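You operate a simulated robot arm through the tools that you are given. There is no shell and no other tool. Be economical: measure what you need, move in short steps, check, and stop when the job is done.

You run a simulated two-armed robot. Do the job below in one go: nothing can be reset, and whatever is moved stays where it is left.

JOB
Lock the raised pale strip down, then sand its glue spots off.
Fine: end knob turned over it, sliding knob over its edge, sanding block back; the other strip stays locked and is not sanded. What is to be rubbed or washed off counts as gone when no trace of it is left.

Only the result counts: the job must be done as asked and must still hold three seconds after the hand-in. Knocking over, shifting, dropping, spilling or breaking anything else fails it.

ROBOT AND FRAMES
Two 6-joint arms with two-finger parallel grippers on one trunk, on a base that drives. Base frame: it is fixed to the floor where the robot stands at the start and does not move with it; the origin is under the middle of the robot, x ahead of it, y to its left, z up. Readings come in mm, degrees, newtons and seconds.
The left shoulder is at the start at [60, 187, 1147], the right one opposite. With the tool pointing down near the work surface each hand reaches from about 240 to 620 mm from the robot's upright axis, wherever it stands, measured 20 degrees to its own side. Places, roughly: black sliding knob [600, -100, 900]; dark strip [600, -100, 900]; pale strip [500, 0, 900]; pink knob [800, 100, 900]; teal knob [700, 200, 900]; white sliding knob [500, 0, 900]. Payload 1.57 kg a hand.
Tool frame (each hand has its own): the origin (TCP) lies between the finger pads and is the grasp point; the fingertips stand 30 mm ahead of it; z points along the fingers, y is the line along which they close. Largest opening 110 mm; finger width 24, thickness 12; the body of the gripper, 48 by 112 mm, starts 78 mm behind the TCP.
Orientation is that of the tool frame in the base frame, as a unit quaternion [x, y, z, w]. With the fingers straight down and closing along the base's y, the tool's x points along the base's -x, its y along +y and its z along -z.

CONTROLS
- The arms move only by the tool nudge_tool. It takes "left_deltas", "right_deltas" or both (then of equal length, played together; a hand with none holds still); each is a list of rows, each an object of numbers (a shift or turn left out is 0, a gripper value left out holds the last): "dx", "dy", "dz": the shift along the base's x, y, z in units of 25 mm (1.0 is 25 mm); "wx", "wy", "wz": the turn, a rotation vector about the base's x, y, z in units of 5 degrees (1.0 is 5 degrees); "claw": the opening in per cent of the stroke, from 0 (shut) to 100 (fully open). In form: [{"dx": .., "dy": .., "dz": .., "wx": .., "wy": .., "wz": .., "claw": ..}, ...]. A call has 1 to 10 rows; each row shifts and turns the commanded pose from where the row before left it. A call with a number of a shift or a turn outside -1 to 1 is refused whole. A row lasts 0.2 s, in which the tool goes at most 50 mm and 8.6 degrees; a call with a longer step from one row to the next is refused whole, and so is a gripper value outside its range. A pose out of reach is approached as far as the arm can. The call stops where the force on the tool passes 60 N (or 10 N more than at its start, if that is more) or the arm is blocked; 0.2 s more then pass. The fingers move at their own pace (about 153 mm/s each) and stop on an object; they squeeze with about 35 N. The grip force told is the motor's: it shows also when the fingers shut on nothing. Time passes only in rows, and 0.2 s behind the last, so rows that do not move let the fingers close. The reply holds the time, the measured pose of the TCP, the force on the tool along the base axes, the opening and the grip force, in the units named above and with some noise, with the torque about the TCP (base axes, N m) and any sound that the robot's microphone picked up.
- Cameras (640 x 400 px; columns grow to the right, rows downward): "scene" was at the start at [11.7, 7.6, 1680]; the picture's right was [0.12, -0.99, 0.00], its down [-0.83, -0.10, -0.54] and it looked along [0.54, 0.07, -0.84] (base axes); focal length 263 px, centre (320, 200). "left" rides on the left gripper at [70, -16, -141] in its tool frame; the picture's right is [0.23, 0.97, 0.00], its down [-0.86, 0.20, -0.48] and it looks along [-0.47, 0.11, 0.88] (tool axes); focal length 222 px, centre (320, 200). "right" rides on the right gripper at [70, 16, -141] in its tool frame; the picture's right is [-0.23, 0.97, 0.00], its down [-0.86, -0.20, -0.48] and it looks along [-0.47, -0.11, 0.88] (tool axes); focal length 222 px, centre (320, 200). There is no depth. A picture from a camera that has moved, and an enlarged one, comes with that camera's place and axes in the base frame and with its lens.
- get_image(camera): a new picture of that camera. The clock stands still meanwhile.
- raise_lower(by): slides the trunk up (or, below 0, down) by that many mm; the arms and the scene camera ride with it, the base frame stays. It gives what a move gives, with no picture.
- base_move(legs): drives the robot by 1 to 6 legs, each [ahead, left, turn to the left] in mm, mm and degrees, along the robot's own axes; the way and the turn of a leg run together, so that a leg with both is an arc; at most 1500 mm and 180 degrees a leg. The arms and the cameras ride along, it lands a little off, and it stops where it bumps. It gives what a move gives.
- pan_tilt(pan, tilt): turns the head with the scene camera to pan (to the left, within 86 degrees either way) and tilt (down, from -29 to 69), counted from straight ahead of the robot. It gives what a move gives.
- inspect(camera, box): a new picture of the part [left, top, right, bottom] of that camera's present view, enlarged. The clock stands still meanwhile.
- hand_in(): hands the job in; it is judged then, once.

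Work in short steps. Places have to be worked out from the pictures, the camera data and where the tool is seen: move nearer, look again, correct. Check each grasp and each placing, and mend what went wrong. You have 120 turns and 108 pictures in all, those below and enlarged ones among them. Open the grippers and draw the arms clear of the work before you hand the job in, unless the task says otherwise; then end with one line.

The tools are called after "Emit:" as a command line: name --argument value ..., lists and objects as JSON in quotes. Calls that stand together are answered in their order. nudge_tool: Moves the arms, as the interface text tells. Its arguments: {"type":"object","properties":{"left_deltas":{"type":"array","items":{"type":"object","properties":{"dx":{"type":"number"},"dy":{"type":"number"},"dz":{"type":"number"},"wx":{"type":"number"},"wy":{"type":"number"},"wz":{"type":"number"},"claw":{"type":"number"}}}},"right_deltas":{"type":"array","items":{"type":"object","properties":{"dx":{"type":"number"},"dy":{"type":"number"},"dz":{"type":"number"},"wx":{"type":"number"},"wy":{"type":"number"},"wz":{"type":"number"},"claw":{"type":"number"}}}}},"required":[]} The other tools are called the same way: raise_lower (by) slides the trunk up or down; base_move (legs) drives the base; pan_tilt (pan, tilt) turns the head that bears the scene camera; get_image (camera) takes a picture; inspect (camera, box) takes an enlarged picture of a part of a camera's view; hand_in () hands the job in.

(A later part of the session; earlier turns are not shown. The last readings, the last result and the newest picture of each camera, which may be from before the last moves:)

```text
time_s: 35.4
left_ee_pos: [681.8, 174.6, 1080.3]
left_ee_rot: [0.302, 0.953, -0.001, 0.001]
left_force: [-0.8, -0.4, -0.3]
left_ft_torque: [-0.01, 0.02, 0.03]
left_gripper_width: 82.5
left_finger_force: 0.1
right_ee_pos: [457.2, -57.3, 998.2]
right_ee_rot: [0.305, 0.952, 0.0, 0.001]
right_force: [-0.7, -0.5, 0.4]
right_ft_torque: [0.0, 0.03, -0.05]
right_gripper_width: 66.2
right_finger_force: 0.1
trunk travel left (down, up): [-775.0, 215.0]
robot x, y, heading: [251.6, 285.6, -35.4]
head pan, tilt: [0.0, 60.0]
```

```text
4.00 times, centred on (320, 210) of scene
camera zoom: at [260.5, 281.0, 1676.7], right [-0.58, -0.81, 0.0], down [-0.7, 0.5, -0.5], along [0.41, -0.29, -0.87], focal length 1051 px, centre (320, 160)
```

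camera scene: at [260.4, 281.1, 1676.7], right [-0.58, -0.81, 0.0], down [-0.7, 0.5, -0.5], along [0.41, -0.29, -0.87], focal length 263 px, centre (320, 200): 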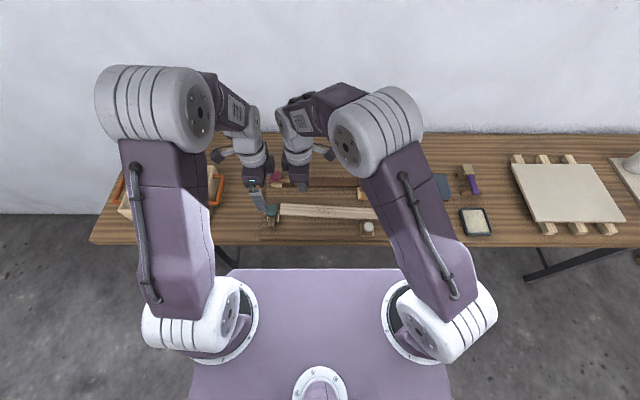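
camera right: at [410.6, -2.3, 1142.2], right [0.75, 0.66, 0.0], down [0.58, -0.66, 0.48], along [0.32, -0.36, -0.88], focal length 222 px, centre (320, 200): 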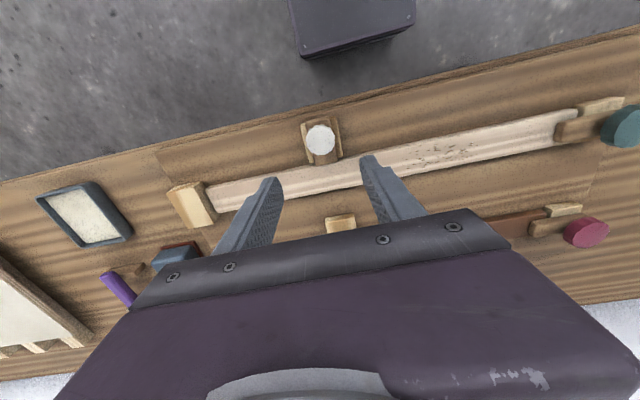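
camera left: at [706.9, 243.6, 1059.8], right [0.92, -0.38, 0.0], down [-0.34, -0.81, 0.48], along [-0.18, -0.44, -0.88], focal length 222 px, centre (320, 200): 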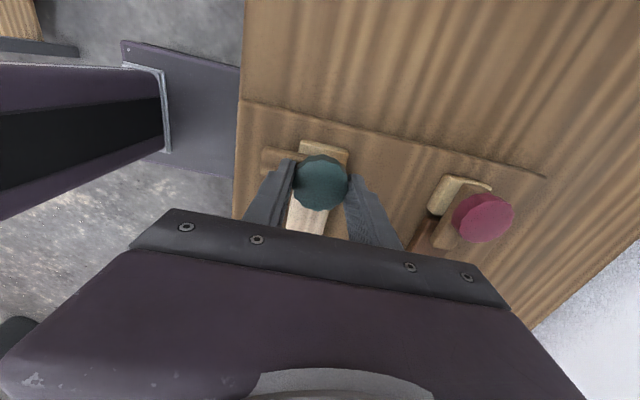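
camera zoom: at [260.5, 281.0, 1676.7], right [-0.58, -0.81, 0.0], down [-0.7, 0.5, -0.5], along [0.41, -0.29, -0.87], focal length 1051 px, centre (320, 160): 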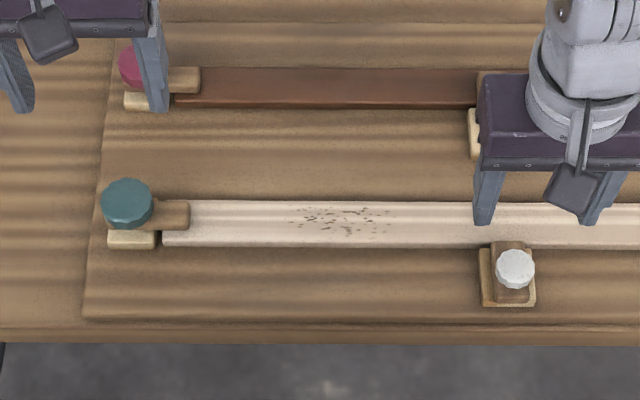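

Right camera puts the white knob near (449,-46), the scene one near (453,-52). I go to the mean, lower to z 940 and look again.

Emit:
nudge_tool --right_deltas '[{"dx": -0.24, "dy": 0.32}, {"dz": -0.8}, {"dz": -0.8}, {"dz": -0.7}, {}]'

Emit:
get_image --camera "right"

Emit:
inspect --camera "scene" --box '[330, 180, 430, 250]'

```text
time_s: 36.6
left_ee_pos: [682.1, 176.6, 1080.3]
left_ee_rot: [0.302, 0.953, 0.0, 0.0]
left_force: [-0.6, -0.5, -0.5]
left_ft_torque: [-0.01, -0.02, 0.04]
left_gripper_width: 82.6
left_finger_force: 0.1
right_ee_pos: [451.4, -48.4, 942.2]
right_ee_rot: [0.304, 0.953, 0.001, 0.0]
right_force: [-0.5, -0.5, 0.1]
right_ft_torque: [-0.03, 0.0, 0.03]
right_gripper_width: 66.0
right_finger_force: 0.1
trunk travel left (down, up): [-775.0, 215.0]
robot x, y, heading: [251.1, 283.9, -35.5]
head pan, tilt: [0.0, 60.0]
```

```text
73 pictures are left
camera right: at [404.6, 5.6, 1085.1], right [0.75, 0.66, 0.0], down [0.58, -0.66, 0.48], along [0.32, -0.36, -0.88], focal length 222 px, centre (320, 200)
```

right: 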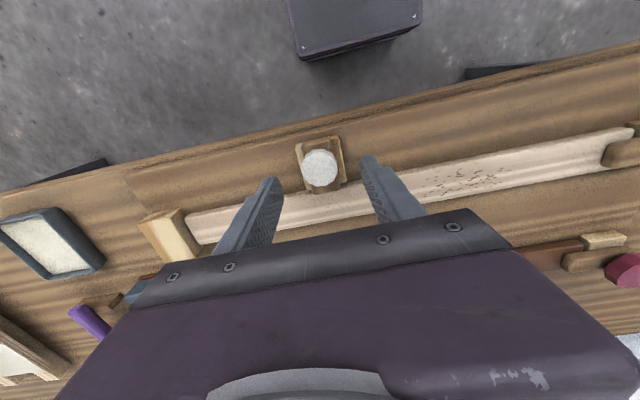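

```text
5.71 times, centred on (380, 215) of scene
camera zoom: at [260.4, 281.1, 1676.7], right [-0.58, -0.81, 0.0], down [-0.7, 0.5, -0.5], along [0.41, -0.29, -0.87], focal length 1501 px, centre (-23, 114)
```

zoom: 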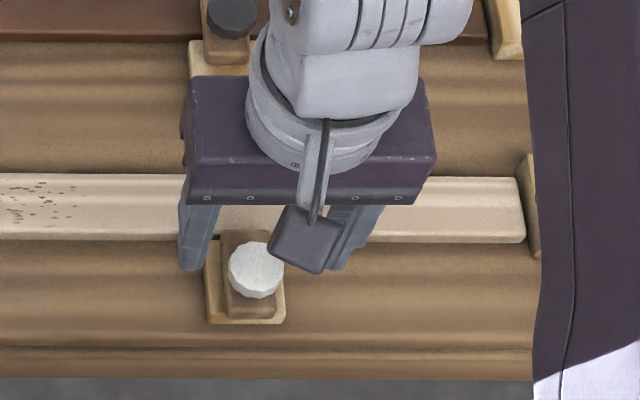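

Knob is centred between the fingers. I lower until the tips are near z 888 and close on the knob.

Emit:
nudge_tool --right_deltas '[{"dx": -0.06, "dy": 0.04, "dz": -0.5}, {"dz": -0.45}, {"claw": 5}, {}, {}, {}]'

Emit:
get_image --camera "right"

Emit:
inspect --camera "scene" --box '[330, 180, 430, 250]'

```text
time_s: 38.0
left_ee_pos: [683.2, 175.0, 1079.2]
left_ee_rot: [0.302, 0.953, -0.001, 0.002]
left_force: [-1.0, 0.4, 0.3]
left_ft_torque: [0.02, 0.0, 0.01]
left_gripper_width: 82.6
left_finger_force: 0.1
right_ee_pos: [450.0, -45.2, 919.2]
right_ee_rot: [0.305, 0.952, -0.001, 0.0]
right_force: [2.5, 5.8, -8.1]
right_ft_torque: [-0.19, -0.49, 0.08]
right_gripper_width: 29.8
right_finger_force: 39.1
trunk travel left (down, up): [-775.0, 215.0]
robot x, y, heading: [253.6, 286.4, -35.6]
head pan, tilt: [0.0, 60.0]
```

```text
71 pictures are left
camera right: at [403.3, 7.7, 1061.9], right [0.75, 0.66, 0.0], down [0.58, -0.66, 0.48], along [0.32, -0.36, -0.88], focal length 222 px, centre (320, 200)
```

right: 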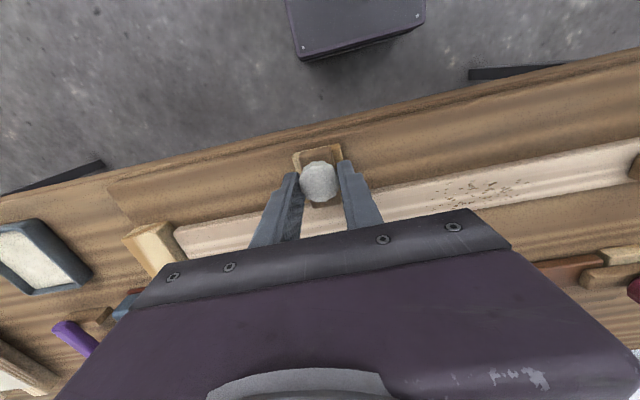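

```text
5.71 times, centred on (380, 215) of scene
camera zoom: at [261.5, 281.8, 1676.6], right [-0.58, -0.81, 0.0], down [-0.7, 0.5, -0.5], along [0.41, -0.29, -0.87], focal length 1501 px, centre (-23, 114)
```

zoom: 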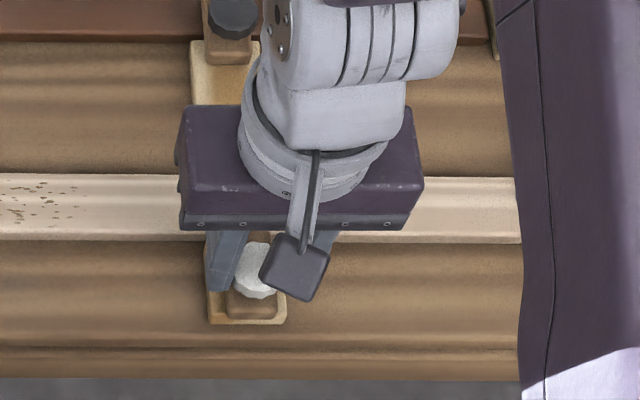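

Knob gripped (29.8 mm). I slide it ahead toward the strip, 20 mm first, then more.

Emit:
nudge_tool --right_deltas '[{"dx": 0.163, "dy": -0.116}, {"dx": 0.163, "dy": -0.116}, {"dx": 0.163, "dy": -0.116}, {"dx": 0.163, "dy": -0.116}, {}]'

Emit:
nudge_tool --right_deltas '[{"dx": 0.163, "dy": -0.116}, {"dx": 0.1, "dy": -0.07}, {}]'

Emit:
get_image --camera "right"

Emit:
inspect --camera "scene" --box '[330, 180, 430, 250]'

```text
time_s: 39.2
left_ee_pos: [681.9, 177.0, 1081.2]
left_ee_rot: [0.302, 0.953, -0.001, 0.001]
left_force: [0.2, -0.3, -0.3]
left_ft_torque: [-0.01, 0.02, -0.01]
left_gripper_width: 82.7
left_finger_force: 0.1
right_ee_pos: [466.1, -58.2, 919.3]
right_ee_rot: [0.305, 0.952, 0.0, 0.001]
right_force: [-0.3, 0.3, 23.7]
right_ft_torque: [0.48, 0.69, -0.05]
right_gripper_width: 29.8
right_finger_force: 39.2
trunk travel left (down, up): [-775.0, 215.0]
robot x, y, heading: [251.6, 284.7, -35.7]
head pan, tilt: [0.0, 60.0]
```

```text
time_s: 40.0
left_ee_pos: [681.6, 177.7, 1079.6]
left_ee_rot: [0.301, 0.954, 0.0, 0.001]
left_force: [0.4, -0.3, -0.2]
left_ft_torque: [-0.02, -0.02, 0.01]
left_gripper_width: 82.2
left_finger_force: 0.0
right_ee_pos: [472.5, -61.9, 918.4]
right_ee_rot: [0.305, 0.952, -0.001, 0.001]
right_force: [-1.5, -2.4, 21.7]
right_ft_torque: [-0.44, -0.45, 0.05]
right_gripper_width: 29.7
right_finger_force: 38.9
trunk travel left (down, up): [-775.0, 215.0]
robot x, y, heading: [252.2, 284.6, -35.8]
head pan, tilt: [0.0, 60.0]
```

```text
69 pictures are left
camera right: at [424.9, -8.0, 1061.4], right [0.75, 0.66, 0.0], down [0.58, -0.66, 0.48], along [0.32, -0.36, -0.88], focal length 222 px, centre (320, 200)
```

right: 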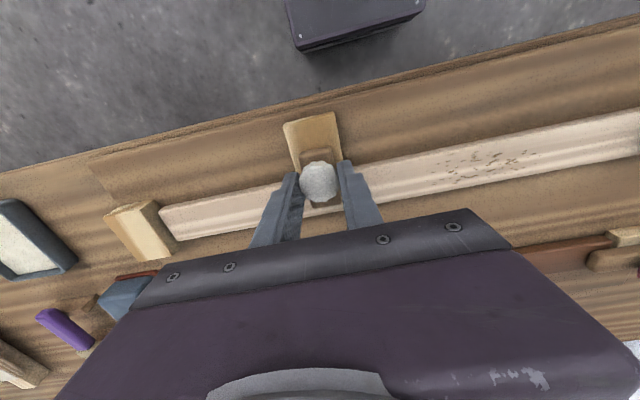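

```text
5.71 times, centred on (380, 215) of scene
camera zoom: at [258.4, 283.0, 1676.7], right [-0.58, -0.81, 0.0], down [-0.7, 0.5, -0.5], along [0.41, -0.29, -0.87], focal length 1501 px, centre (-23, 114)
```

zoom: 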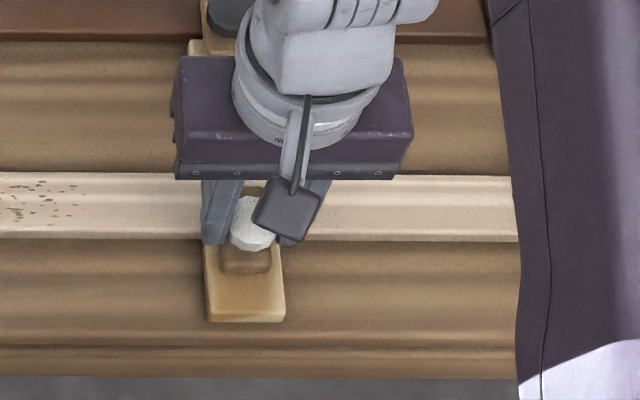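

Bar overlaps the strip now; compared with the black one it's ~3 mm short. I push a little further to its stop.

Emit:
nudge_tool --right_deltas '[{"dx": 0.1, "dy": -0.07}, {"dx": 0.065, "dy": -0.046}, {}]'

Emit:
nudge_tool --right_deltas '[{"claw": 50}, {}, {}, {"dz": 0.5}, {"dz": 1}, {"dz": 1}, {"dz": 1}, {"dz": 1}, {"dz": 1}]'

Emit:
inspect --camera "scene" --box '[240, 160, 400, 260]'

Emit:
get_image --camera "right"

```text
time_s: 40.8
left_ee_pos: [681.5, 177.4, 1081.0]
left_ee_rot: [0.302, 0.953, 0.0, 0.001]
left_force: [-0.4, -0.4, -0.6]
left_ft_torque: [-0.03, 0.0, 0.01]
left_gripper_width: 82.5
left_finger_force: 0.0
right_ee_pos: [475.3, -64.5, 919.1]
right_ee_rot: [0.304, 0.953, 0.0, 0.0]
right_force: [-2.5, -1.7, 19.8]
right_ft_torque: [-0.04, 0.02, 0.05]
right_gripper_width: 29.9
right_finger_force: 38.8
trunk travel left (down, up): [-775.0, 215.0]
robot x, y, heading: [253.4, 284.2, -35.4]
head pan, tilt: [0.0, 60.0]
```

```text
time_s: 42.8
left_ee_pos: [682.7, 175.5, 1080.9]
left_ee_rot: [0.302, 0.953, 0.0, 0.001]
left_force: [-0.4, 0.0, -0.4]
left_ft_torque: [0.01, -0.02, 0.01]
left_gripper_width: 82.4
left_finger_force: 0.0
right_ee_pos: [475.8, -65.8, 1057.7]
right_ee_rot: [0.304, 0.953, 0.0, 0.001]
right_force: [-0.1, 0.4, 0.2]
right_ft_torque: [-0.03, -0.03, -0.03]
right_gripper_width: 55.0
right_finger_force: 0.0
trunk travel left (down, up): [-775.0, 215.0]
robot x, y, heading: [248.1, 288.7, -35.5]
head pan, tilt: [0.0, 60.0]
```

```text
4.00 times, centred on (320, 210) of scene
camera zoom: at [259.9, 281.4, 1676.7], right [-0.58, -0.81, 0.0], down [-0.7, 0.5, -0.5], along [0.41, -0.29, -0.87], focal length 1051 px, centre (320, 160)
```

zoom: 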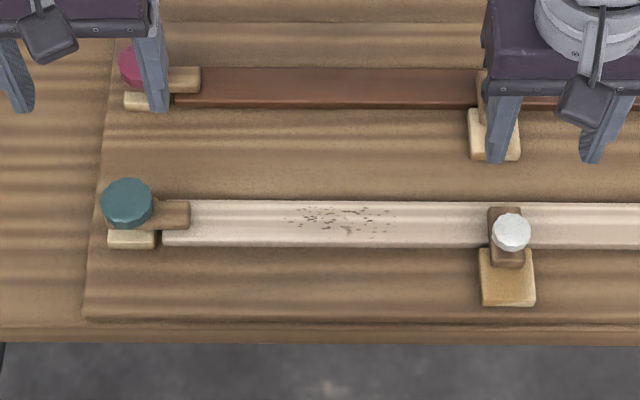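

```text
66 pictures are left
camera right: at [428.3, -12.2, 1199.6], right [0.75, 0.66, 0.0], down [0.58, -0.66, 0.48], along [0.32, -0.36, -0.88], focal length 222 px, centre (320, 200)
```

right: 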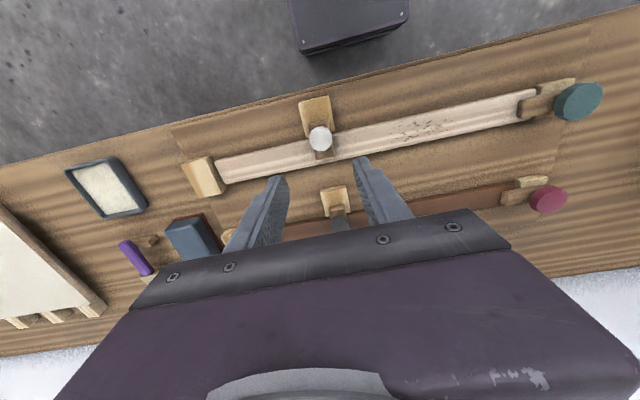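

Both clamps match the dark strip's. Next I drive right ~190 mm to reach the sanding block with the right hand.

Emit:
base_move --legs '[[0, -190, 0]]'

Emit:
get_image --camera "right"

Emit:
get_image --camera "scene"

Emit:
inspect --camera "scene" --box '[340, 145, 440, 215]'

```text
time_s: 44.4
left_ee_pos: [571.1, 20.8, 1079.2]
left_ee_rot: [0.301, 0.954, -0.001, 0.001]
left_force: [0.3, 1.0, -1.2]
left_ft_torque: [-0.03, 0.0, 0.02]
left_gripper_width: 82.5
left_finger_force: 0.1
right_ee_pos: [364.9, -222.8, 1056.7]
right_ee_rot: [0.305, 0.952, -0.002, -0.001]
right_force: [-0.2, 0.2, 1.0]
right_ft_torque: [-0.02, 0.02, 0.03]
right_gripper_width: 55.0
right_finger_force: 0.0
trunk travel left (down, up): [-775.0, 215.0]
robot x, y, heading: [139.1, 127.1, -35.6]
head pan, tilt: [0.0, 60.0]
```

```text
65 pictures are left
camera right: at [318.2, -167.0, 1199.4], right [0.75, 0.66, 0.0], down [0.58, -0.66, 0.48], along [0.31, -0.36, -0.88], focal length 222 px, centre (320, 200)
```

right: 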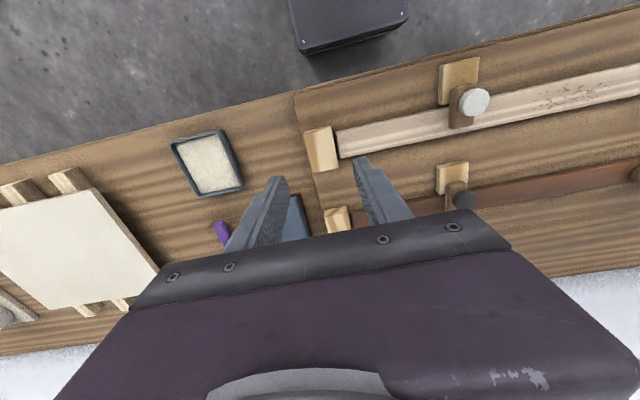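

```text
64 pictures are left
camera scene: at [150.3, 127.1, 1676.7], right [-0.58, -0.81, 0.0], down [-0.71, 0.5, -0.5], along [0.41, -0.29, -0.87], focal length 263 px, centre (320, 200)
```

scene: 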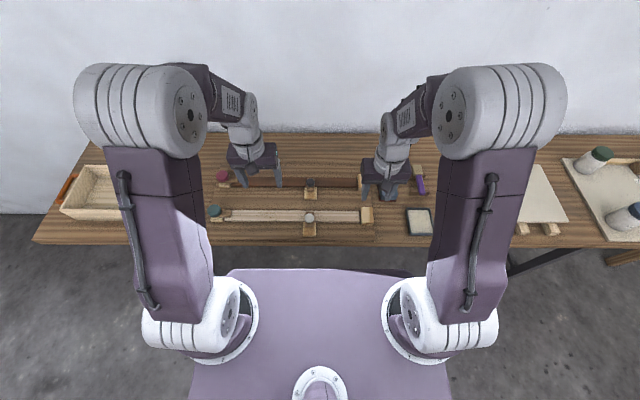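

```text
5.71 times, centred on (390, 180) of scene
camera zoom: at [150.3, 127.1, 1676.7], right [-0.58, -0.81, 0.0], down [-0.71, 0.5, -0.5], along [0.41, -0.29, -0.87], focal length 1501 px, centre (-80, 314)
```

zoom: 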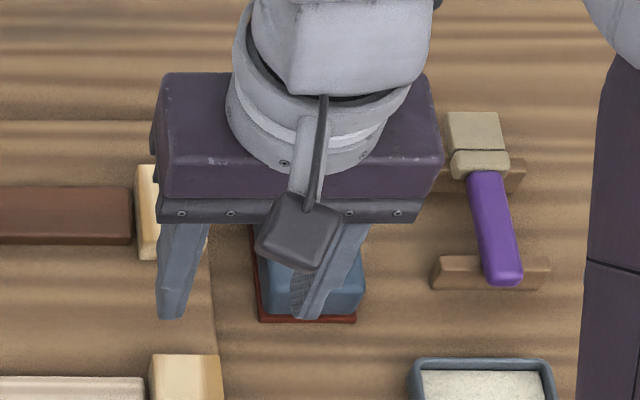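

I move the right hand above the block estimate (428,-372), opening fully, and look.

Emit:
nudge_tool --right_deltas '[{"dx": 0.42, "dy": -1, "claw": 100}, {"dx": 0.42, "dy": -1}, {"dx": 0.42, "dy": -1}, {"dx": 0.42, "dy": -1}, {"dx": 0.42, "dy": -1}, {"dx": 0.42, "dy": -0.96}, {}]'

Emit:
get_image --camera "right"

Emit:
inspect --camera "scene" --box '[340, 145, 440, 215]'

```text
time_s: 46.0
left_ee_pos: [570.4, 20.5, 1081.1]
left_ee_rot: [0.302, 0.953, 0.0, 0.0]
left_force: [-0.2, 0.8, 0.2]
left_ft_torque: [-0.01, 0.01, 0.02]
left_gripper_width: 82.6
left_finger_force: 0.1
right_ee_pos: [426.2, -372.5, 1055.9]
right_ee_rot: [0.305, 0.952, 0.0, 0.0]
right_force: [-1.2, -0.2, -0.1]
right_ft_torque: [-0.01, 0.0, -0.02]
right_gripper_width: 109.9
right_finger_force: 0.1
trunk travel left (down, up): [-775.0, 215.0]
robot x, y, heading: [140.4, 130.8, -35.2]
head pan, tilt: [0.0, 60.0]
```

```text
62 pictures are left
camera right: at [379.5, -318.0, 1198.3], right [0.75, 0.66, 0.0], down [0.58, -0.66, 0.48], along [0.32, -0.36, -0.88], focal length 222 px, centre (320, 200)
```

right: 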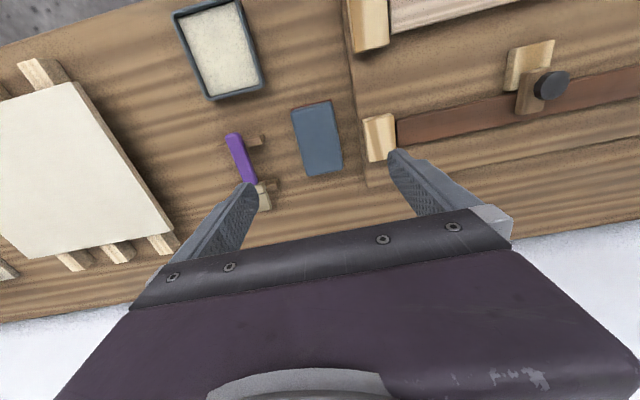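

```text
5.71 times, centred on (390, 180) of scene
camera zoom: at [148.6, 125.4, 1676.7], right [-0.58, -0.81, 0.0], down [-0.7, 0.5, -0.5], along [0.41, -0.29, -0.87], focal length 1501 px, centre (-80, 314)
```

zoom: 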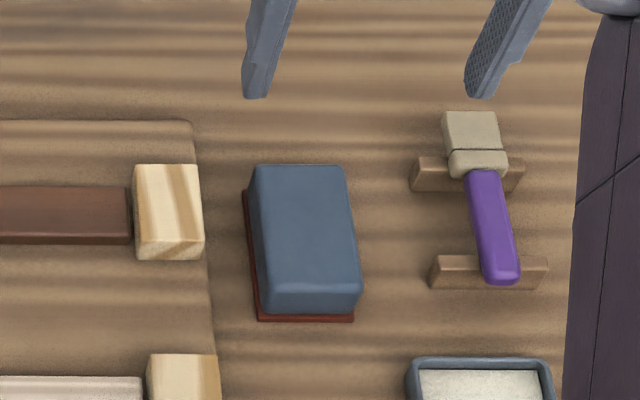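

Block top centre agrees at about (430,-377, 873), turned ~2.5° clockwise. I set a 75 mm opening (the strip's end block is close), align and lower to z 915 to check.

Emit:
nudge_tool --right_deltas '[{"dx": 0.15, "dy": -0.18, "wz": -0.5, "claw": 68}, {"dz": -1}, {"dz": -1}, {"dz": -1}, {"dz": -1}, {"dz": -1}, {"dz": -0.6}, {}]'

Emit:
get_image --camera "right"

Emit:
inspect --camera "scene" --box '[340, 145, 440, 215]'

```text
time_s: 47.8
left_ee_pos: [569.1, 20.1, 1079.3]
left_ee_rot: [0.301, 0.954, 0.001, 0.001]
left_force: [-0.9, 0.2, 0.8]
left_ft_torque: [-0.02, 0.04, 0.02]
left_gripper_width: 82.7
left_finger_force: 0.0
right_ee_pos: [429.3, -378.0, 915.7]
right_ee_rot: [0.325, 0.946, 0.0, 0.0]
right_force: [0.2, -0.4, 0.1]
right_ft_torque: [0.01, -0.02, -0.04]
right_gripper_width: 74.8
right_finger_force: 0.1
trunk travel left (down, up): [-775.0, 215.0]
robot x, y, heading: [140.8, 129.0, -35.7]
head pan, tilt: [0.0, 60.0]
```

```text
60 pictures are left
camera right: at [385.5, -321.3, 1059.2], right [0.78, 0.63, 0.0], down [0.55, -0.68, 0.48], along [0.3, -0.37, -0.88], focal length 222 px, centre (320, 200)
```

right: 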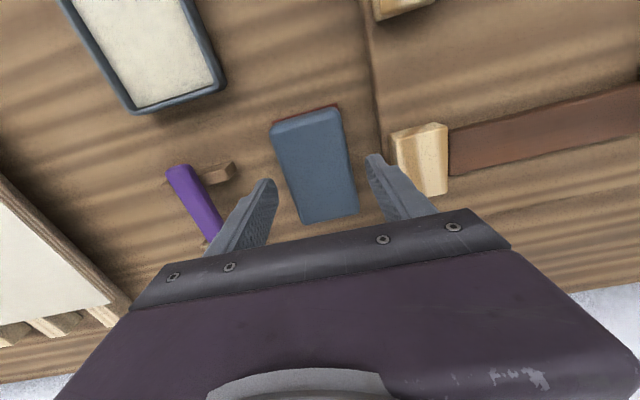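

```text
5.71 times, centred on (390, 180) of scene
camera zoom: at [148.5, 124.8, 1676.7], right [-0.58, -0.81, 0.0], down [-0.7, 0.5, -0.5], along [0.41, -0.29, -0.87], focal length 1501 px, centre (-80, 314)
```

zoom: 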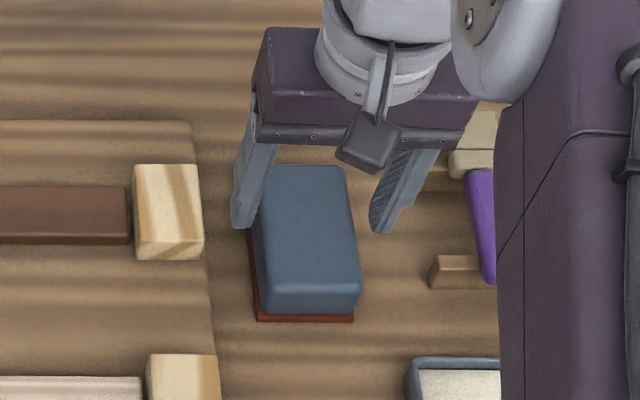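

Block is within ~4 mm of centre. Small correction, then down to z 882 and close.

Emit:
nudge_tool --right_deltas '[{"dx": -0.18}, {"dz": -0.7}, {"dz": -0.65}, {}, {"claw": 20}, {}, {}, {}]'

Emit:
get_image --camera "right"

Emit:
inspect --camera "scene" --box '[340, 145, 440, 215]'

```text
time_s: 49.5
left_ee_pos: [569.6, 19.9, 1080.8]
left_ee_rot: [0.302, 0.953, 0.0, 0.0]
left_force: [-0.1, 0.1, -0.4]
left_ft_torque: [0.01, -0.02, 0.02]
left_gripper_width: 82.6
left_finger_force: 0.1
right_ee_pos: [426.9, -378.2, 883.5]
right_ee_rot: [0.326, 0.945, 0.0, 0.0]
right_force: [0.6, 0.2, 0.4]
right_ft_torque: [-0.03, -0.01, 0.03]
right_gripper_width: 59.5
right_finger_force: 35.4
trunk travel left (down, up): [-775.0, 215.0]
robot x, y, heading: [137.7, 128.1, -35.5]
head pan, tilt: [0.0, 60.0]
```

```text
58 pictures are left
camera right: at [381.9, -321.4, 1025.7], right [0.78, 0.63, 0.0], down [0.55, -0.68, 0.48], along [0.3, -0.37, -0.88], focal length 222 px, centre (320, 200)
```

right: 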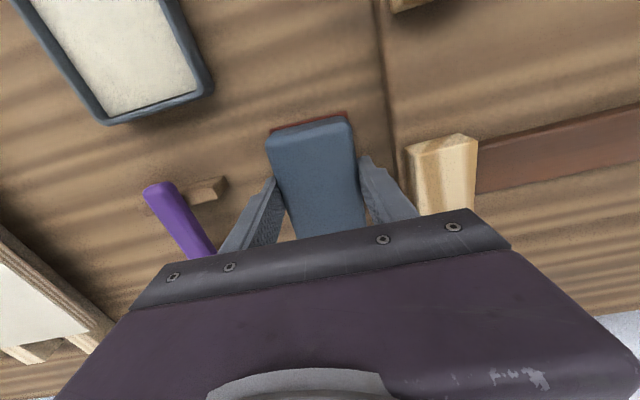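

```text
5.71 times, centred on (390, 180) of scene
camera zoom: at [148.7, 124.4, 1676.7], right [-0.58, -0.81, 0.0], down [-0.7, 0.5, -0.5], along [0.41, -0.29, -0.87], focal length 1501 px, centre (-80, 314)
```

zoom: 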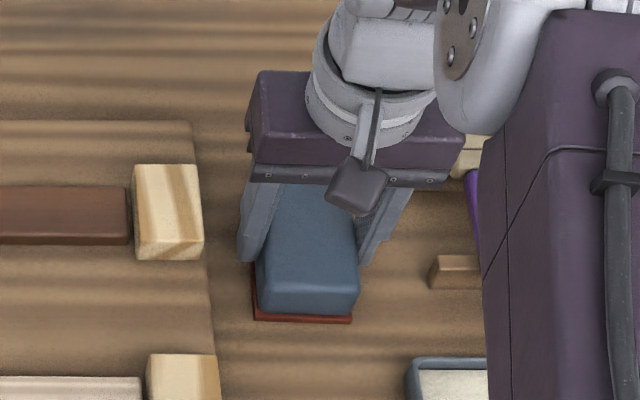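

Block gripped at home pose (427,-378,883.5). I lift it and shift the left hand outward, then drive left 190 mm to the glue spots.

Emit:
nudge_tool --right_deltas '[{"dz": 0.4}, {"dz": 0.8}, {"dz": 1}, {"dz": 1}, {"dz": 1}, {}]' --left_deltas '[{"dx": 0.5, "dy": 0.7}, {"dx": 0.5, "dy": 0.7}, {"dx": 0.5, "dy": 0.7, "dz": 0.5}, {"dx": 0.5, "dy": 0.7, "dz": 0.5}, {"dx": 0.3, "dy": 0.4, "dz": 0.5}, {}]'

Emit:
get_image --camera "right"

Emit:
base_move --legs '[[0, 190, 0]]'

Emit:
inspect --camera "scene" --box '[240, 140, 400, 240]'

```text
time_s: 51.0
left_ee_pos: [629.5, 99.2, 1118.0]
left_ee_rot: [0.302, 0.953, 0.0, 0.001]
left_force: [0.2, -0.6, 0.2]
left_ft_torque: [-0.02, -0.01, 0.01]
left_gripper_width: 82.7
left_finger_force: 0.1
right_ee_pos: [425.2, -376.5, 987.9]
right_ee_rot: [0.326, 0.945, 0.0, 0.0]
right_force: [0.5, 0.2, 0.2]
right_ft_torque: [0.01, 0.01, -0.03]
right_gripper_width: 22.3
right_finger_force: 0.0
trunk travel left (down, up): [-775.0, 215.0]
robot x, y, heading: [142.9, 132.0, -35.4]
head pan, tilt: [0.0, 60.0]
```

```text
56 pictures are left
camera right: at [382.1, -321.4, 1130.4], right [0.78, 0.63, 0.0], down [0.55, -0.68, 0.48], along [0.3, -0.37, -0.88], focal length 222 px, centre (320, 200)
```

right: 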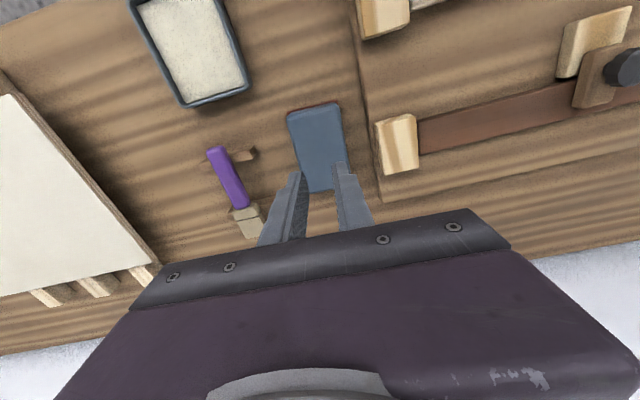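

```text
time_s: 52.5
left_ee_pos: [737.4, 249.7, 1118.2]
left_ee_rot: [0.303, 0.953, 0.0, 0.001]
left_force: [-0.7, 0.6, 0.5]
left_ft_torque: [-0.02, -0.04, 0.02]
left_gripper_width: 82.3
left_finger_force: 0.0
right_ee_pos: [534.3, -225.2, 987.6]
right_ee_rot: [0.328, 0.945, 0.0, 0.001]
right_force: [0.2, -0.5, -0.1]
right_ft_torque: [0.0, -0.01, -0.01]
right_gripper_width: 21.9
right_finger_force: 0.0
trunk travel left (down, up): [-775.0, 215.0]
robot x, y, heading: [251.1, 286.7, -35.8]
head pan, tilt: [0.0, 60.0]
```

```text
4.00 times, centred on (320, 190) of scene
camera zoom: at [256.9, 275.7, 1676.7], right [-0.58, -0.81, 0.0], down [-0.7, 0.51, -0.5], along [0.41, -0.29, -0.87], focal length 1051 px, centre (320, 240)
```

zoom: 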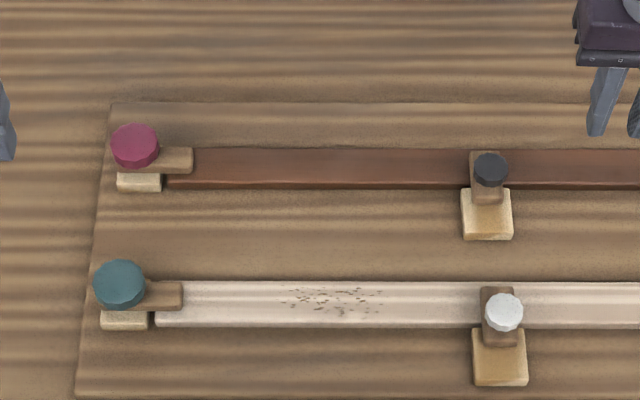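

The gripper closed on nothing (22 mm): the block slipped out and stayed on the bench. I drive back right and grip deeper.

Emit:
base_move --legs '[[0, -190, 0]]'

Emit:
nudge_tool --right_deltas '[{"claw": 68}, {}, {}]'

Emit:
get_image --camera "right"

Emit:
inspect --camera "scene" --box '[340, 145, 440, 215]'

```text
time_s: 54.0
left_ee_pos: [631.2, 100.0, 1118.7]
left_ee_rot: [0.303, 0.953, -0.001, 0.001]
left_force: [-0.1, 0.3, -0.1]
left_ft_torque: [0.0, 0.03, -0.01]
left_gripper_width: 82.4
left_finger_force: 0.0
right_ee_pos: [427.5, -374.0, 988.7]
right_ee_rot: [0.327, 0.945, 0.0, -0.001]
right_force: [0.0, -0.5, -0.7]
right_ft_torque: [-0.03, 0.0, -0.01]
right_gripper_width: 22.0
right_finger_force: 0.0
trunk travel left (down, up): [-775.0, 215.0]
robot x, y, heading: [142.8, 128.4, -35.9]
head pan, tilt: [0.0, 60.0]
```

```text
time_s: 54.8
left_ee_pos: [629.7, 98.1, 1118.6]
left_ee_rot: [0.303, 0.953, 0.0, 0.001]
left_force: [-0.2, -0.6, -0.6]
left_ft_torque: [0.0, 0.0, 0.0]
left_gripper_width: 82.5
left_finger_force: 0.0
right_ee_pos: [425.4, -376.8, 987.2]
right_ee_rot: [0.327, 0.945, 0.0, 0.0]
right_force: [-0.1, -0.6, -0.6]
right_ft_torque: [0.03, -0.01, -0.01]
right_gripper_width: 74.9
right_finger_force: 0.1
trunk travel left (down, up): [-775.0, 215.0]
robot x, y, heading: [143.7, 135.4, -36.0]
head pan, tilt: [0.0, 60.0]
```

```text
54 pictures are left
camera right: at [381.0, -320.3, 1130.2], right [0.78, 0.62, 0.0], down [0.55, -0.69, 0.48], along [0.3, -0.37, -0.88], focal length 222 px, centre (320, 200)
```

right: 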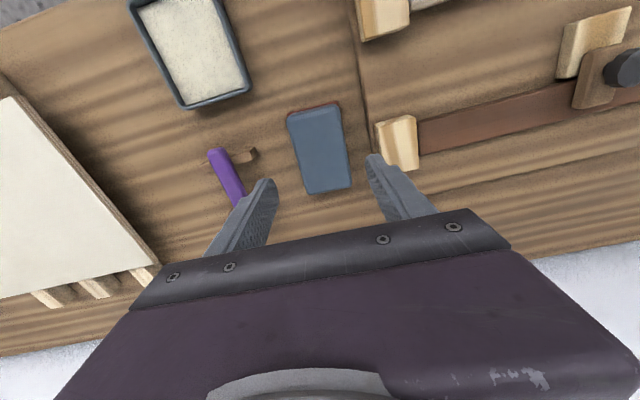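

```text
5.71 times, centred on (390, 180) of scene
camera zoom: at [148.9, 125.8, 1676.7], right [-0.58, -0.81, 0.0], down [-0.7, 0.51, -0.5], along [0.41, -0.29, -0.87], focal length 1501 px, centre (-80, 314)
```

zoom: 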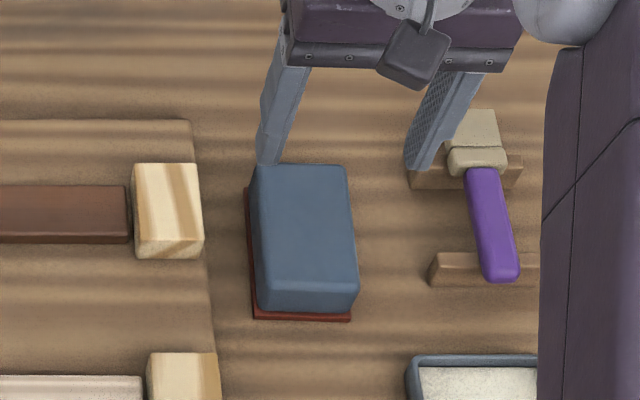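

The block hardly moved. I go straight down to z≈874 this time (tips ~4 mm above the bench) and close fully.

Emit:
nudge_tool --right_deltas '[{"dz": -1}, {"dz": -1}, {"dz": -1}, {"dz": -1}, {"dz": -0.25}, {"dz": -0.12}, {"dz": -0.1}, {}]'

Emit:
nudge_tool --right_deltas '[{"claw": 0}, {}, {}, {}]'

Emit:
inspect --camera "scene" --box '[340, 145, 440, 215]'

```text
time_s: 56.6
left_ee_pos: [630.4, 99.5, 1117.3]
left_ee_rot: [0.303, 0.953, 0.0, 0.001]
left_force: [-0.8, 0.4, 0.0]
left_ft_torque: [0.0, 0.01, 0.01]
left_gripper_width: 82.5
left_finger_force: 0.0
right_ee_pos: [425.9, -376.9, 876.1]
right_ee_rot: [0.327, 0.945, 0.0, 0.0]
right_force: [0.3, -0.6, 0.0]
right_ft_torque: [-0.03, 0.02, 0.0]
right_gripper_width: 74.8
right_finger_force: 0.0
trunk travel left (down, up): [-775.0, 215.0]
robot x, y, heading: [137.7, 131.0, -36.0]
head pan, tilt: [0.0, 60.0]
```

```text
time_s: 57.6
left_ee_pos: [629.5, 99.2, 1117.4]
left_ee_rot: [0.303, 0.953, 0.0, 0.001]
left_force: [-0.6, 0.5, -0.2]
left_ft_torque: [0.0, 0.01, 0.04]
left_gripper_width: 82.7
left_finger_force: 0.1
right_ee_pos: [425.7, -376.7, 876.6]
right_ee_rot: [0.327, 0.945, 0.0, 0.0]
right_force: [0.4, -1.4, 3.0]
right_ft_torque: [0.09, -0.01, 0.04]
right_gripper_width: 59.6
right_finger_force: 35.5
trunk travel left (down, up): [-775.0, 215.0]
robot x, y, heading: [142.3, 131.7, -35.6]
head pan, tilt: [0.0, 60.0]
```

```text
5.71 times, centred on (390, 180) of scene
camera zoom: at [149.6, 127.1, 1676.7], right [-0.58, -0.81, 0.0], down [-0.7, 0.51, -0.5], along [0.41, -0.29, -0.87], focal length 1501 px, centre (-80, 314)
```

zoom: 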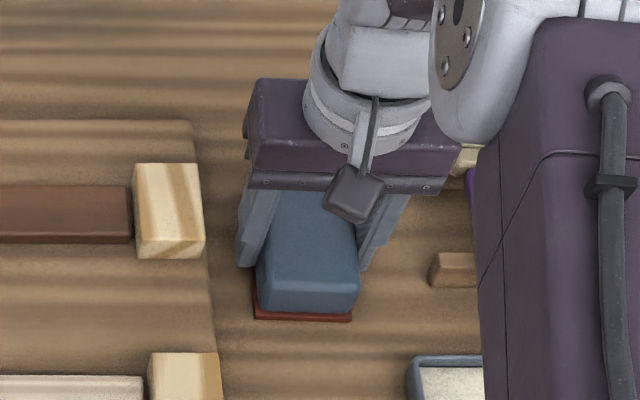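

Gripped at 59.6 mm, 35 N, deeper. I lift slowly and check the width.

Emit:
nudge_tool --right_deltas '[{"dz": 0.1}, {"dz": 0.1}, {"dz": 0.2}, {"dz": 0.3}, {"dz": 0.3}, {}]'

Emit:
inspect --camera "scene" --box '[340, 145, 440, 215]'

```text
time_s: 59.0
left_ee_pos: [630.6, 99.3, 1117.0]
left_ee_rot: [0.303, 0.953, 0.0, 0.001]
left_force: [-0.2, -0.1, 0.9]
left_ft_torque: [-0.01, -0.01, 0.03]
left_gripper_width: 82.4
left_finger_force: 0.0
right_ee_pos: [425.7, -376.8, 901.1]
right_ee_rot: [0.328, 0.945, 0.0, 0.0]
right_force: [-0.8, -0.4, -1.8]
right_ft_torque: [-0.02, 0.01, -0.03]
right_gripper_width: 59.4
right_finger_force: 35.3
trunk travel left (down, up): [-775.0, 215.0]
robot x, y, heading: [140.0, 132.1, -35.7]
head pan, tilt: [0.0, 60.0]
```

```text
5.71 times, centred on (390, 180) of scene
camera zoom: at [149.9, 126.5, 1676.7], right [-0.58, -0.81, 0.0], down [-0.7, 0.51, -0.5], along [0.41, -0.29, -0.87], focal length 1501 px, centre (-80, 314)
```

zoom: 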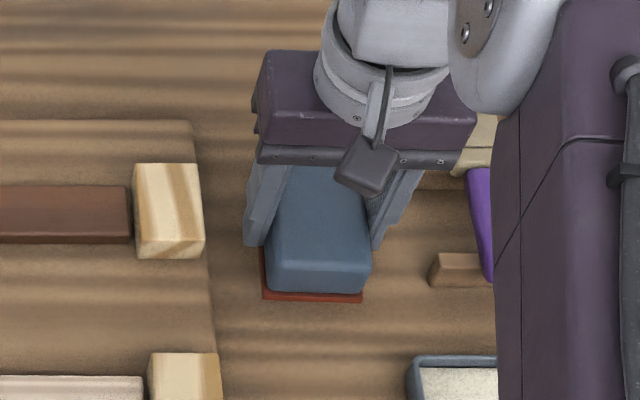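

The block is lifted. I raise further gently, then drive left.

Emit:
nudge_tool --right_deltas '[{"dz": 0.5}, {"dz": 0.5}, {"dz": 0.5}, {"dz": 0.5}, {"dz": 0.5}, {"dz": 0.5}, {"dz": 0.3}, {}]'

Emit:
base_move --legs '[[0, 190, 0]]'

Emit:
inspect --camera "scene" --box '[240, 140, 400, 240]'

Emit:
get_image --camera "right"

```text
time_s: 60.8
left_ee_pos: [629.8, 99.1, 1117.6]
left_ee_rot: [0.303, 0.953, 0.0, 0.001]
left_force: [1.0, 0.2, -0.5]
left_ft_torque: [0.0, 0.01, 0.01]
left_gripper_width: 82.3
left_finger_force: 0.1
right_ee_pos: [425.1, -376.6, 983.6]
right_ee_rot: [0.327, 0.945, -0.001, 0.0]
right_force: [-0.2, 1.2, -1.4]
right_ft_torque: [0.01, 0.05, 0.04]
right_gripper_width: 59.5
right_finger_force: 35.1
trunk travel left (down, up): [-775.0, 215.0]
robot x, y, heading: [143.3, 130.8, -35.9]
head pan, tilt: [0.0, 60.0]
```

```text
time_s: 62.4
left_ee_pos: [739.1, 251.1, 1118.4]
left_ee_rot: [0.303, 0.953, 0.001, 0.0]
left_force: [-0.9, 0.4, 0.3]
left_ft_torque: [0.05, -0.03, 0.03]
left_gripper_width: 82.5
left_finger_force: 0.1
right_ee_pos: [534.9, -222.4, 982.1]
right_ee_rot: [0.329, 0.944, 0.0, 0.0]
right_force: [0.1, -0.5, -2.1]
right_ft_torque: [0.02, 0.02, 0.03]
right_gripper_width: 59.6
right_finger_force: 34.8
trunk travel left (down, up): [-775.0, 215.0]
robot x, y, heading: [252.3, 287.2, -35.9]
head pan, tilt: [0.0, 60.0]
```

```text
4.00 times, centred on (320, 190) of scene
camera zoom: at [259.1, 278.2, 1676.7], right [-0.59, -0.81, 0.0], down [-0.7, 0.51, -0.5], along [0.41, -0.29, -0.87], focal length 1051 px, centre (320, 240)
```

zoom: 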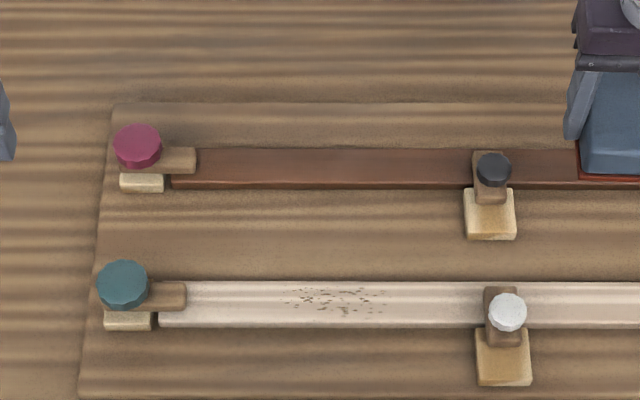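

```text
49 pictures are left
camera right: at [490.5, -167.3, 1125.0], right [0.78, 0.62, 0.0], down [0.55, -0.69, 0.48], along [0.3, -0.37, -0.88], focal length 222 px, centre (320, 200)
```

right: 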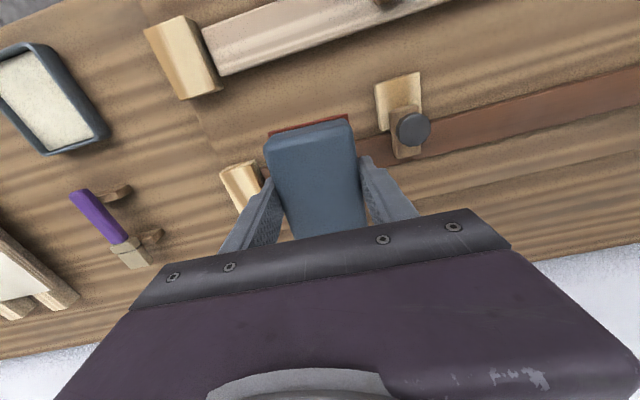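

Block is held, bottom at about z 945. I carry it above the glue spots' centre (578,32).

Emit:
nudge_tool --right_deltas '[{"dx": 0.172, "dy": 1}, {"dx": 0.172, "dy": 1}, {"dx": 0.172, "dy": 1}, {"dx": 0.172, "dy": 1}, {"dx": 0.172, "dy": 1}, {"dx": 0.172, "dy": 1}, {"dx": 0.172, "dy": 1}, {"dx": 0.172, "dy": 1}, {"dx": 0.172, "dy": 1}, {"dx": 0.172, "dy": 1}]'

Emit:
nudge_tool --right_deltas '[{"dy": 0.14, "dz": -0.6}, {"dz": -0.6}, {"dz": -0.6}, {"dz": -0.3}, {}]'

Emit:
inspect --camera "scene" --box '[240, 140, 400, 240]'

Emit:
get_image --camera "right"

```text
time_s: 64.6
left_ee_pos: [741.1, 254.0, 1118.5]
left_ee_rot: [0.305, 0.952, 0.0, 0.001]
left_force: [0.3, -0.1, -0.4]
left_ft_torque: [0.01, 0.01, 0.02]
left_gripper_width: 82.4
left_finger_force: 0.1
right_ee_pos: [579.9, 31.7, 982.5]
right_ee_rot: [0.328, 0.945, 0.001, 0.0]
right_force: [-0.2, 0.2, -1.4]
right_ft_torque: [0.0, -0.01, -0.01]
right_gripper_width: 59.8
right_finger_force: 34.8
trunk travel left (down, up): [-775.0, 215.0]
robot x, y, heading: [254.9, 283.8, -35.5]
head pan, tilt: [0.0, 60.0]
```

```text
time_s: 65.8
left_ee_pos: [740.3, 252.2, 1117.1]
left_ee_rot: [0.304, 0.953, -0.001, 0.0]
left_force: [0.1, -0.1, -0.3]
left_ft_torque: [-0.01, -0.01, -0.01]
left_gripper_width: 82.2
left_finger_force: 0.0
right_ee_pos: [579.1, 31.2, 930.3]
right_ee_rot: [0.328, 0.945, 0.0, 0.0]
right_force: [0.1, -0.2, -1.6]
right_ft_torque: [0.0, 0.03, 0.01]
right_gripper_width: 59.7
right_finger_force: 34.9
trunk travel left (down, up): [-775.0, 215.0]
robot x, y, heading: [252.1, 283.3, -35.8]
head pan, tilt: [0.0, 60.0]
```

```text
4.00 times, centred on (320, 190) of scene
camera zoom: at [260.7, 281.0, 1676.7], right [-0.58, -0.81, 0.0], down [-0.7, 0.51, -0.5], along [0.41, -0.29, -0.87], focal length 1051 px, centre (320, 240)
```

zoom: 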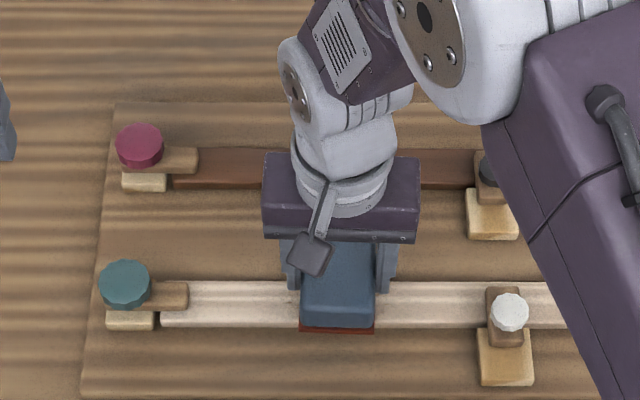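

```text
47 pictures are left
camera right: at [534.9, 88.4, 1072.6], right [0.78, 0.62, 0.0], down [0.55, -0.69, 0.48], along [0.3, -0.37, -0.88], focal length 222 px, centre (320, 200)
```

right: 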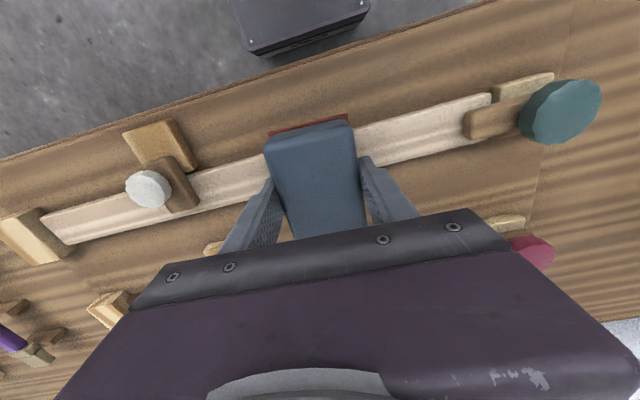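

Block sits over the spots; I shift it ~8 mm nearer so it is balanced on the strip, and lower to contact.

Emit:
nudge_tool --right_deltas '[{"dx": -0.26, "dy": 0.19, "dz": -0.3}, {"dz": -0.3}, {"dz": -0.15}, {"dz": -0.1}, {}]'

Emit:
nudge_tool --right_deltas '[{"dz": -0.06}, {}]'

```text
time_s: 67.0
left_ee_pos: [740.7, 252.7, 1118.4]
left_ee_rot: [0.304, 0.953, -0.001, 0.001]
left_force: [0.0, -0.1, -0.4]
left_ft_torque: [0.0, 0.0, 0.02]
left_gripper_width: 82.1
left_finger_force: 0.0
right_ee_pos: [571.8, 36.7, 910.1]
right_ee_rot: [0.328, 0.945, 0.0, 0.0]
right_force: [-0.7, -0.4, 2.4]
right_ft_torque: [0.03, -0.07, 0.0]
right_gripper_width: 59.7
right_finger_force: 34.7
trunk travel left (down, up): [-775.0, 215.0]
robot x, y, heading: [254.6, 283.9, -35.9]
head pan, tilt: [0.0, 60.0]
```

```text
time_s: 67.6
left_ee_pos: [741.0, 253.4, 1117.1]
left_ee_rot: [0.304, 0.953, 0.0, 0.001]
left_force: [0.1, -1.1, -0.2]
left_ft_torque: [-0.02, 0.01, -0.01]
left_gripper_width: 82.5
left_finger_force: 0.0
right_ee_pos: [571.8, 36.5, 908.2]
right_ee_rot: [0.328, 0.945, 0.0, 0.0]
right_force: [0.5, 0.9, 6.2]
right_ft_torque: [0.02, 0.01, 0.04]
right_gripper_width: 59.6
right_finger_force: 35.4
trunk travel left (down, up): [-775.0, 215.0]
robot x, y, heading: [250.6, 286.1, -35.8]
head pan, tilt: [0.0, 60.0]
```

Contact at 6 N. I add a little pressure and stroke along the strip.

Emit:
nudge_tool --right_deltas '[{"dz": -0.06}, {"dx": 0.35, "dy": 0.487}, {"dx": 0.35, "dy": 0.487}, {"dx": 0.35, "dy": 0.487}, {"dx": -0.35, "dy": -0.487}, {"dx": -0.35, "dy": -0.487}, {"dx": -0.35, "dy": -0.487}, {"dx": -0.35, "dy": -0.487}, {"dx": -0.35, "dy": -0.487}, {"dx": -0.35, "dy": -0.487}]'

Emit:
nudge_tool --right_deltas '[{"dx": 0.35, "dy": 0.487}, {"dx": 0.35, "dy": 0.487}, {"dx": 0.35, "dy": 0.487}, {"dx": 0.35, "dy": 0.487}, {"dx": 0.35, "dy": 0.487}, {"dx": 0.35, "dy": 0.487}, {}]'

Emit:
inspect --camera "scene" --box '[240, 140, 400, 240]'

```text
time_s: 69.8
left_ee_pos: [739.7, 255.7, 1118.2]
left_ee_rot: [0.303, 0.953, -0.002, 0.001]
left_force: [0.6, 0.2, 0.1]
left_ft_torque: [0.0, 0.01, -0.02]
left_gripper_width: 82.7
left_finger_force: 0.1
right_ee_pos: [544.4, 2.6, 908.2]
right_ee_rot: [0.327, 0.945, -0.002, 0.001]
right_force: [6.5, 7.8, 28.8]
right_ft_torque: [0.49, -0.09, -0.06]
right_gripper_width: 59.6
right_finger_force: 35.4
trunk travel left (down, up): [-775.0, 215.0]
robot x, y, heading: [255.1, 286.7, -35.7]
head pan, tilt: [0.0, 60.0]
```

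```text
time_s: 71.4
left_ee_pos: [739.6, 253.1, 1118.2]
left_ee_rot: [0.304, 0.953, 0.0, 0.002]
left_force: [-0.3, 0.2, -0.5]
left_ft_torque: [0.0, -0.05, -0.02]
left_gripper_width: 82.4
left_finger_force: 0.0
right_ee_pos: [597.0, 72.1, 908.2]
right_ee_rot: [0.328, 0.945, 0.001, 0.002]
right_force: [-4.5, -8.0, 25.8]
right_ft_torque: [-0.45, 0.36, 0.05]
right_gripper_width: 59.6
right_finger_force: 34.8
trunk travel left (down, up): [-775.0, 215.0]
robot x, y, heading: [254.1, 284.2, -35.8]
head pan, tilt: [0.0, 60.0]
```

```text
4.00 times, centred on (320, 190) of scene
camera zoom: at [257.0, 281.1, 1676.7], right [-0.58, -0.81, 0.0], down [-0.7, 0.51, -0.5], along [0.41, -0.29, -0.87], focal length 1051 px, centre (320, 240)
```

zoom: 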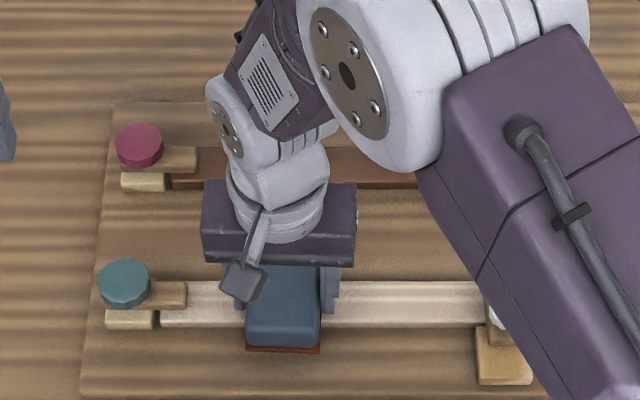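

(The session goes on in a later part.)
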